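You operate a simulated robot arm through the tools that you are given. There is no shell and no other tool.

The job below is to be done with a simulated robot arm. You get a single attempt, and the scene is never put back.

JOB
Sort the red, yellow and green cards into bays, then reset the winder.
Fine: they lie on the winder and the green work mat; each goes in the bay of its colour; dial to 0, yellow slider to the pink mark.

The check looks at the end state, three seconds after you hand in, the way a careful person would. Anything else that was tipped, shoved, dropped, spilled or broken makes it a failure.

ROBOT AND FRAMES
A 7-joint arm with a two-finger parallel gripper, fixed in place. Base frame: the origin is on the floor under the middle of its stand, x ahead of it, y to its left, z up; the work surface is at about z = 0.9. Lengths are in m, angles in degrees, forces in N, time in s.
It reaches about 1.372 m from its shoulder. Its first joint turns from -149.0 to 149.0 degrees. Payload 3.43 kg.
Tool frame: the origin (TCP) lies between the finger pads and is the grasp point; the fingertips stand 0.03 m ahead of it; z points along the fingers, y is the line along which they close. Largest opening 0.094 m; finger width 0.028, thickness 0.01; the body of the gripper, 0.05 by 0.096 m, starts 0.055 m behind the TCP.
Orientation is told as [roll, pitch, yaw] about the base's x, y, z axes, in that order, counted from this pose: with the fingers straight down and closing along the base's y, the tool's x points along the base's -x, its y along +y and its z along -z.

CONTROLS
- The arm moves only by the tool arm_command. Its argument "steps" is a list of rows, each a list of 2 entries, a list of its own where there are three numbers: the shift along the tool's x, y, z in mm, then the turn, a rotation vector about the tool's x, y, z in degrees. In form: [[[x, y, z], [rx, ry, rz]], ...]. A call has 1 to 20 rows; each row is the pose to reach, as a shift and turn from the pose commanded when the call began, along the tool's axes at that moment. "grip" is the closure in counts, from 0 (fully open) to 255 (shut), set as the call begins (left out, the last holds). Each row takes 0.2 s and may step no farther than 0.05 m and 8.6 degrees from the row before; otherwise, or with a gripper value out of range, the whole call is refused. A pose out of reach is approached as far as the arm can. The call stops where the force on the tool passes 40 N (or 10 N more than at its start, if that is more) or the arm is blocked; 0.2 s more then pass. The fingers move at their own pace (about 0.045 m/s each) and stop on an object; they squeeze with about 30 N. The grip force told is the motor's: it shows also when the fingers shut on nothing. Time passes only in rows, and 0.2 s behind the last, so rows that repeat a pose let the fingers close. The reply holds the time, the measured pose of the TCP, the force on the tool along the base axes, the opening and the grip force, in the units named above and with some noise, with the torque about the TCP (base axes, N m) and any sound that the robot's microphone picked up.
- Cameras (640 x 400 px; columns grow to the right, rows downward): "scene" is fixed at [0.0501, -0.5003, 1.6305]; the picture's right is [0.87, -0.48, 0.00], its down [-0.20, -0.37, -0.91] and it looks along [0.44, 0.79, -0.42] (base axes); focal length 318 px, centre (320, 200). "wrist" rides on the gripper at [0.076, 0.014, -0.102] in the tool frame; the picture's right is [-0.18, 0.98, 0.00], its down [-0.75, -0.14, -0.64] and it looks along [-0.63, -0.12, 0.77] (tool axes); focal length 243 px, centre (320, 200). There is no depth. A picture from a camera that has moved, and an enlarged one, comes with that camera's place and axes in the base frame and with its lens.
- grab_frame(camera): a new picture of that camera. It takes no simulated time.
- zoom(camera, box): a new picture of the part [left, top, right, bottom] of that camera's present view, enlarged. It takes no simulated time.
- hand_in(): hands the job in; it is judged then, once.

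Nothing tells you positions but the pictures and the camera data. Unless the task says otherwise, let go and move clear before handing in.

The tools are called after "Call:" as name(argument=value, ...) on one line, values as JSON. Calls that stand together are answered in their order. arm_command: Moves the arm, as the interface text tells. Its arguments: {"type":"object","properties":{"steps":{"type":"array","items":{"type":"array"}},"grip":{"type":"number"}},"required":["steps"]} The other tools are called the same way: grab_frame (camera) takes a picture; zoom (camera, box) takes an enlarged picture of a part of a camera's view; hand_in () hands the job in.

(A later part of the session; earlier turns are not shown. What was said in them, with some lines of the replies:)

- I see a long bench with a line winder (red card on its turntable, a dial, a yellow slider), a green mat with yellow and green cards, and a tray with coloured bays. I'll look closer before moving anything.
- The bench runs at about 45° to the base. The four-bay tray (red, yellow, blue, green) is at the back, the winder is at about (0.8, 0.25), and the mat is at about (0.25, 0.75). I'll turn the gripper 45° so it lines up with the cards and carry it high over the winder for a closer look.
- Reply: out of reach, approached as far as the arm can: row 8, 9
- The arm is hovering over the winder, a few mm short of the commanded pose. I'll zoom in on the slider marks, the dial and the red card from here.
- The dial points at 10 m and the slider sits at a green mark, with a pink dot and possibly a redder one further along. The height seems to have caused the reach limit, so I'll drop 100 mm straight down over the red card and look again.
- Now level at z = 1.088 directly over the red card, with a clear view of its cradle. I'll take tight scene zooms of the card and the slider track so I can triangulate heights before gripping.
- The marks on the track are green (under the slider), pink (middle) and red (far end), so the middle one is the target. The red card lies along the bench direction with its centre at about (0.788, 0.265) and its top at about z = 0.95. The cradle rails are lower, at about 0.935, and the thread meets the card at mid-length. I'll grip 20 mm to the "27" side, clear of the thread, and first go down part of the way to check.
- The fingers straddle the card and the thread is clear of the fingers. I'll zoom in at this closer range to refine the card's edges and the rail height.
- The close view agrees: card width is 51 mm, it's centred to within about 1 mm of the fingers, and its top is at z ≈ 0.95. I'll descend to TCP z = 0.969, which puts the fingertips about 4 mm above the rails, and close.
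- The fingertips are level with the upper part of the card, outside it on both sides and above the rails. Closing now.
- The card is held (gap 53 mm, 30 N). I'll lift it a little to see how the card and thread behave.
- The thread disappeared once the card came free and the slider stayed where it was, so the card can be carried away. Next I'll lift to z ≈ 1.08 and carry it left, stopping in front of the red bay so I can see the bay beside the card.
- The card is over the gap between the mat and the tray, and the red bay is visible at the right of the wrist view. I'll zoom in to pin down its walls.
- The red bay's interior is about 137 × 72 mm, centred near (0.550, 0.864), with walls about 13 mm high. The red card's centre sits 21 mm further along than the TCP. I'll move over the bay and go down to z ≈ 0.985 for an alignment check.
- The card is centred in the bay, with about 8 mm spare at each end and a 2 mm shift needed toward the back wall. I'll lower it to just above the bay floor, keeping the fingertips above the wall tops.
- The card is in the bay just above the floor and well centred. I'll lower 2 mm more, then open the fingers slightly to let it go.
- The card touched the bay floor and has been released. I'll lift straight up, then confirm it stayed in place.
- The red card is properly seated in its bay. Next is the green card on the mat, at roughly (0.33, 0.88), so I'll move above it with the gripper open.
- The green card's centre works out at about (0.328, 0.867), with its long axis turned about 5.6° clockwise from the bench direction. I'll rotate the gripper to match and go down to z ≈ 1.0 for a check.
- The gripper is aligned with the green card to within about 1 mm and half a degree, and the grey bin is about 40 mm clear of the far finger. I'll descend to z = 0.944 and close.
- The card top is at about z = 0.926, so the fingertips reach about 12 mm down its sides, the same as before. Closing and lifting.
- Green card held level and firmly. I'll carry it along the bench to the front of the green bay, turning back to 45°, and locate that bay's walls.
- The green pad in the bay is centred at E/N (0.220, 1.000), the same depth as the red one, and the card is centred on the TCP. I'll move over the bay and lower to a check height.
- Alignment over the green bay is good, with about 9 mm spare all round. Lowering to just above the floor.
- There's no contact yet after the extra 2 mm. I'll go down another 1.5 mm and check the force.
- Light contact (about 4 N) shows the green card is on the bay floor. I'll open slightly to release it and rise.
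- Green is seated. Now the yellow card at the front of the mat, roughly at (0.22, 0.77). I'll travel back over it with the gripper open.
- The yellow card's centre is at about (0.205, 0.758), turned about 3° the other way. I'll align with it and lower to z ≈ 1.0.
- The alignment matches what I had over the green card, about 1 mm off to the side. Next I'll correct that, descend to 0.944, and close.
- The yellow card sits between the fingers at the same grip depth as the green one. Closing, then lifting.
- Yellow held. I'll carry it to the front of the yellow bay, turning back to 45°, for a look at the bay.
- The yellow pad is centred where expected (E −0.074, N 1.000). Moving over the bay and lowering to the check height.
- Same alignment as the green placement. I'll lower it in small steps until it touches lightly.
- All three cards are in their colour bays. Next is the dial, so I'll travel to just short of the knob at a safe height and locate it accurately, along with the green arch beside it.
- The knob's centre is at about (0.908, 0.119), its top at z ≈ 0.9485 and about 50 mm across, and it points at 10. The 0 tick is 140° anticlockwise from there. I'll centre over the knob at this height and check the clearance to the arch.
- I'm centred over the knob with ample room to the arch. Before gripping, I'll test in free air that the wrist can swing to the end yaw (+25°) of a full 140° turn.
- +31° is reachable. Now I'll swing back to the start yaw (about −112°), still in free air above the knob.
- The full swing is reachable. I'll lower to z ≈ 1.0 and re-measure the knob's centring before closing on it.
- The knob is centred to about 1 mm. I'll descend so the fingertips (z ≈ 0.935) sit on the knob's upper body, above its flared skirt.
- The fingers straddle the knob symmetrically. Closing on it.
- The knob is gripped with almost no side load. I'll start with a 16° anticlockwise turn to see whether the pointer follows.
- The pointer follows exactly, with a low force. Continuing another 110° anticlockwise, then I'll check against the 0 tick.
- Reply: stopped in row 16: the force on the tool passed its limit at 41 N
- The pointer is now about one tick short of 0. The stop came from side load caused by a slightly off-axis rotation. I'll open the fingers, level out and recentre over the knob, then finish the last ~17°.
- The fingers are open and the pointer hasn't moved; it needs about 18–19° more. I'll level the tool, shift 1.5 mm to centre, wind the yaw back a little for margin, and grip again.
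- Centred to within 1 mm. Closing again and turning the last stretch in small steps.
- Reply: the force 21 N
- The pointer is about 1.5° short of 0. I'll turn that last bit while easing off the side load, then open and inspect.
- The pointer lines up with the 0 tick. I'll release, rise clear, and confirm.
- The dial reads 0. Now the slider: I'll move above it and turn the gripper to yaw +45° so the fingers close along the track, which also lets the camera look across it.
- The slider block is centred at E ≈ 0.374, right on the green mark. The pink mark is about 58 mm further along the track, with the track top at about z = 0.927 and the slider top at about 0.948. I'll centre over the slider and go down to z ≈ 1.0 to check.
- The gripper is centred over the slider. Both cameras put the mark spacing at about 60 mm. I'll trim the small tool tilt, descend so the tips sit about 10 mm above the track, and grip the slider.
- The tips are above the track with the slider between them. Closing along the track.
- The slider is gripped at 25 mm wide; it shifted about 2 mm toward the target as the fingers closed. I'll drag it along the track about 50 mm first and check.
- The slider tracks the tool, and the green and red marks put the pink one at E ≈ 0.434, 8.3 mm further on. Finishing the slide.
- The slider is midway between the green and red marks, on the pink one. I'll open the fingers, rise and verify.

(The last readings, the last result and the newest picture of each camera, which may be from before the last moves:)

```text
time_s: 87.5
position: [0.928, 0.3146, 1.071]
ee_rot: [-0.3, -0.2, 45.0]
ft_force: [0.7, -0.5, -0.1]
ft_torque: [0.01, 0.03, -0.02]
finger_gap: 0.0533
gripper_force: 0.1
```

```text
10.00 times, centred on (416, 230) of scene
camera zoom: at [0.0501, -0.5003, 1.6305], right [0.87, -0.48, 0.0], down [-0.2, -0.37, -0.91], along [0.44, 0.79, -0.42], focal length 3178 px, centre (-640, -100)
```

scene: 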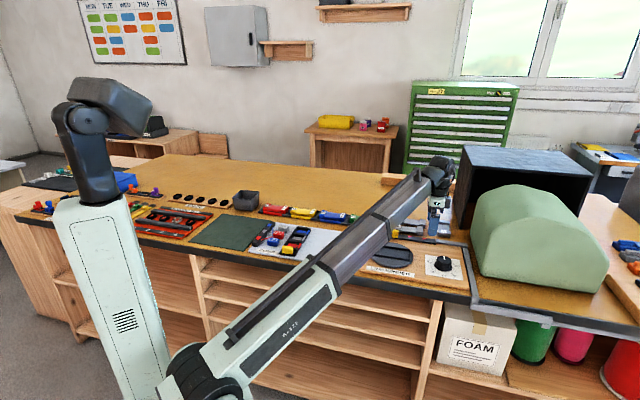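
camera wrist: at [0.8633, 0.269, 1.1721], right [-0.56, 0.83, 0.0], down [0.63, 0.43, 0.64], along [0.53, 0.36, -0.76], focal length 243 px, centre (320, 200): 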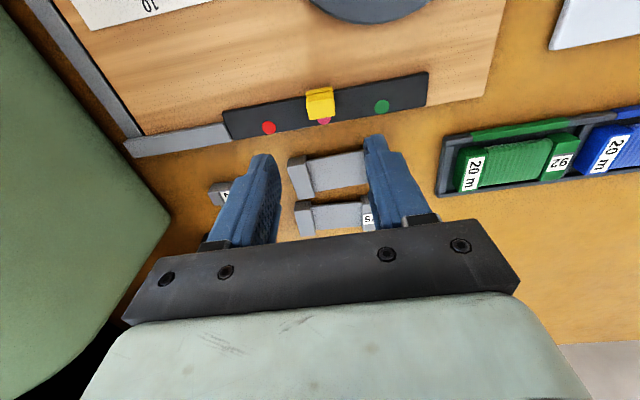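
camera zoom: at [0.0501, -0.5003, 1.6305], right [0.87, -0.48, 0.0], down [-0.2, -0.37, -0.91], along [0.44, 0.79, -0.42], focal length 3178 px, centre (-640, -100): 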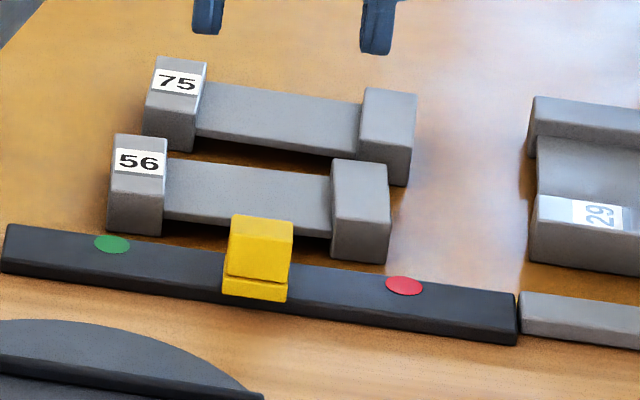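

The slider sits on the pink mark to within about 0.5 mm. I'll back off to a clear position and check the whole bench once more.

Call:
arm_command(steps=[[[-25, 10, -10], [0, 0, 0]], [[-50, 20, -20], [0, 0, 0]], [[-80, 30, -30], [0, 0, 0]], [[-110, 40, -40], [0, 0, 0]], [[-110, 40, -40], [0, 0, 0]]], grip=0)

Call:
grab_frame(camera="scene")

Call:
zoom(camera="scene", box=[110, 170, 270, 270])

Call:
zoom(camera="scene", box=[240, 180, 400, 280])

Call:
zoom(camera="scene", box=[350, 195, 480, 290])

Call:
grab_frame(camera="wrist")

```text
time_s: 88.7
position: [0.9768, 0.4187, 1.1112]
ee_rot: [-0.1, -0.3, 45.0]
ft_force: [-1.2, 1.2, -0.3]
ft_torque: [-0.01, 0.01, -0.02]
finger_gap: 0.0943
gripper_force: 0.0
```

```text
taken
```

scene: 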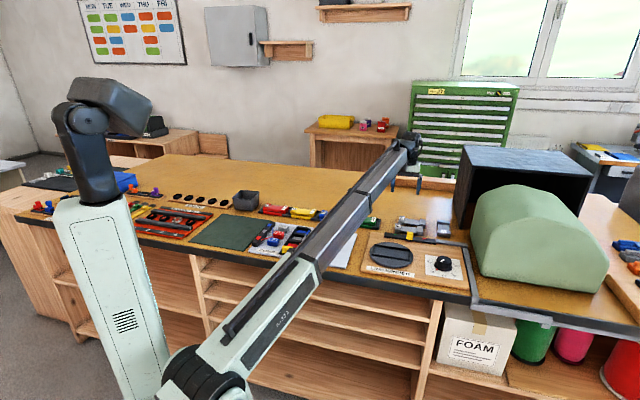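

```text
4.00 times, centred on (190, 220) of scene
camera zoom: at [0.0501, -0.5003, 1.6305], right [0.87, -0.48, 0.0], down [-0.2, -0.37, -0.91], along [0.44, 0.79, -0.42], focal length 1271 px, centre (840, 120)
```

zoom: 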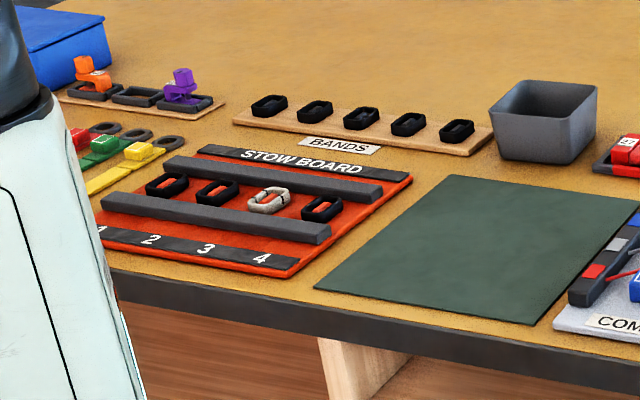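

```text
4.00 times, centred on (320, 230) of scene
camera zoom: at [0.0501, -0.5003, 1.6305], right [0.87, -0.48, 0.0], down [-0.2, -0.37, -0.91], along [0.44, 0.79, -0.42], focal length 1271 px, centre (320, 80)
```

zoom: 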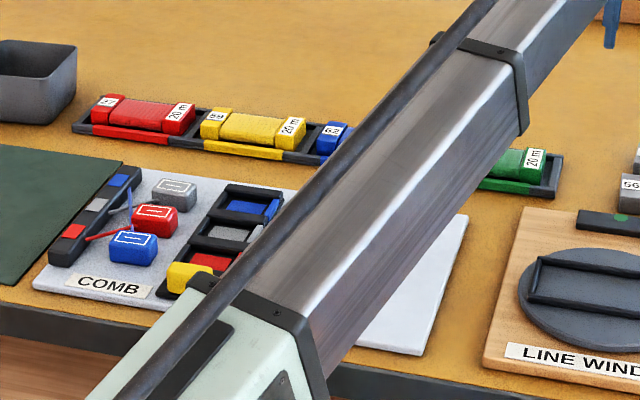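

```text
4.21 times, centred on (415, 242) of scene
camera zoom: at [0.0501, -0.5003, 1.6305], right [0.87, -0.48, 0.0], down [-0.2, -0.37, -0.91], along [0.44, 0.79, -0.42], focal length 1338 px, centre (-80, 21)
```

zoom: 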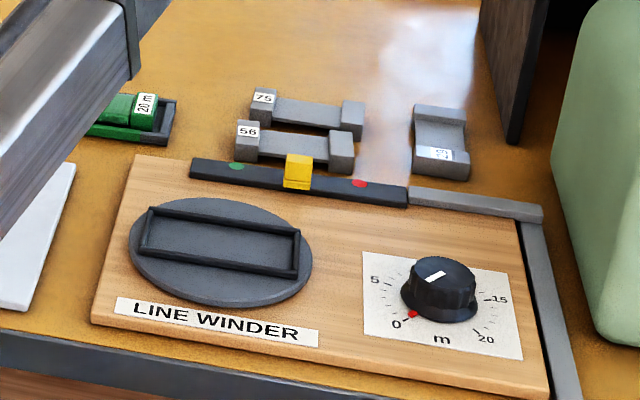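

```text
taken
camera wrist: at [0.9122, 0.3758, 1.2121], right [-0.56, 0.83, 0.0], down [0.63, 0.43, 0.64], along [0.53, 0.36, -0.76], focal length 243 px, centre (320, 200)
```

wrist: 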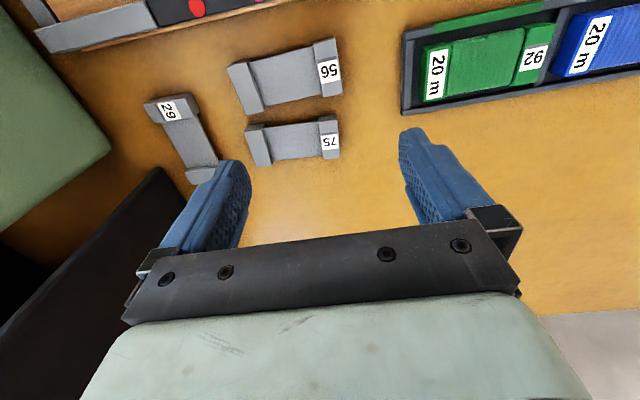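

Red, yellow and green are each in their own bay with blue undisturbed. The dial points at 0, the slider is on the pink mark, and nothing else on the bench has moved. The gripper is empty and clear, so I'm handing in.

Call:
hand_in()

```text
The job is handed in.
```

The job is done and handed in. The red, yellow and green cards are each in the bay of their own colour, and the winder is reset. I haven't been given the check's result.

- **Cards:** each one touched the floor of its bay before I let go. The blue card that was already in its bay wasn't disturbed.
- **Dial:** it points at 0, to within about half a degree by the wrist camera. It took two grips, because the first turn stopped about 19° short when the side force passed the limit.
- **Slider:** it sits on the pink mark, the middle of the three, to within about half a millimetre.
- **Thread:** the green thread between the red card and the slider disappeared when I lifted the card. The slider didn't move when that happened.

In the last pictures nothing else on the bench looked moved or tipped. The gripper was empty and clear of the bench when I handed in.
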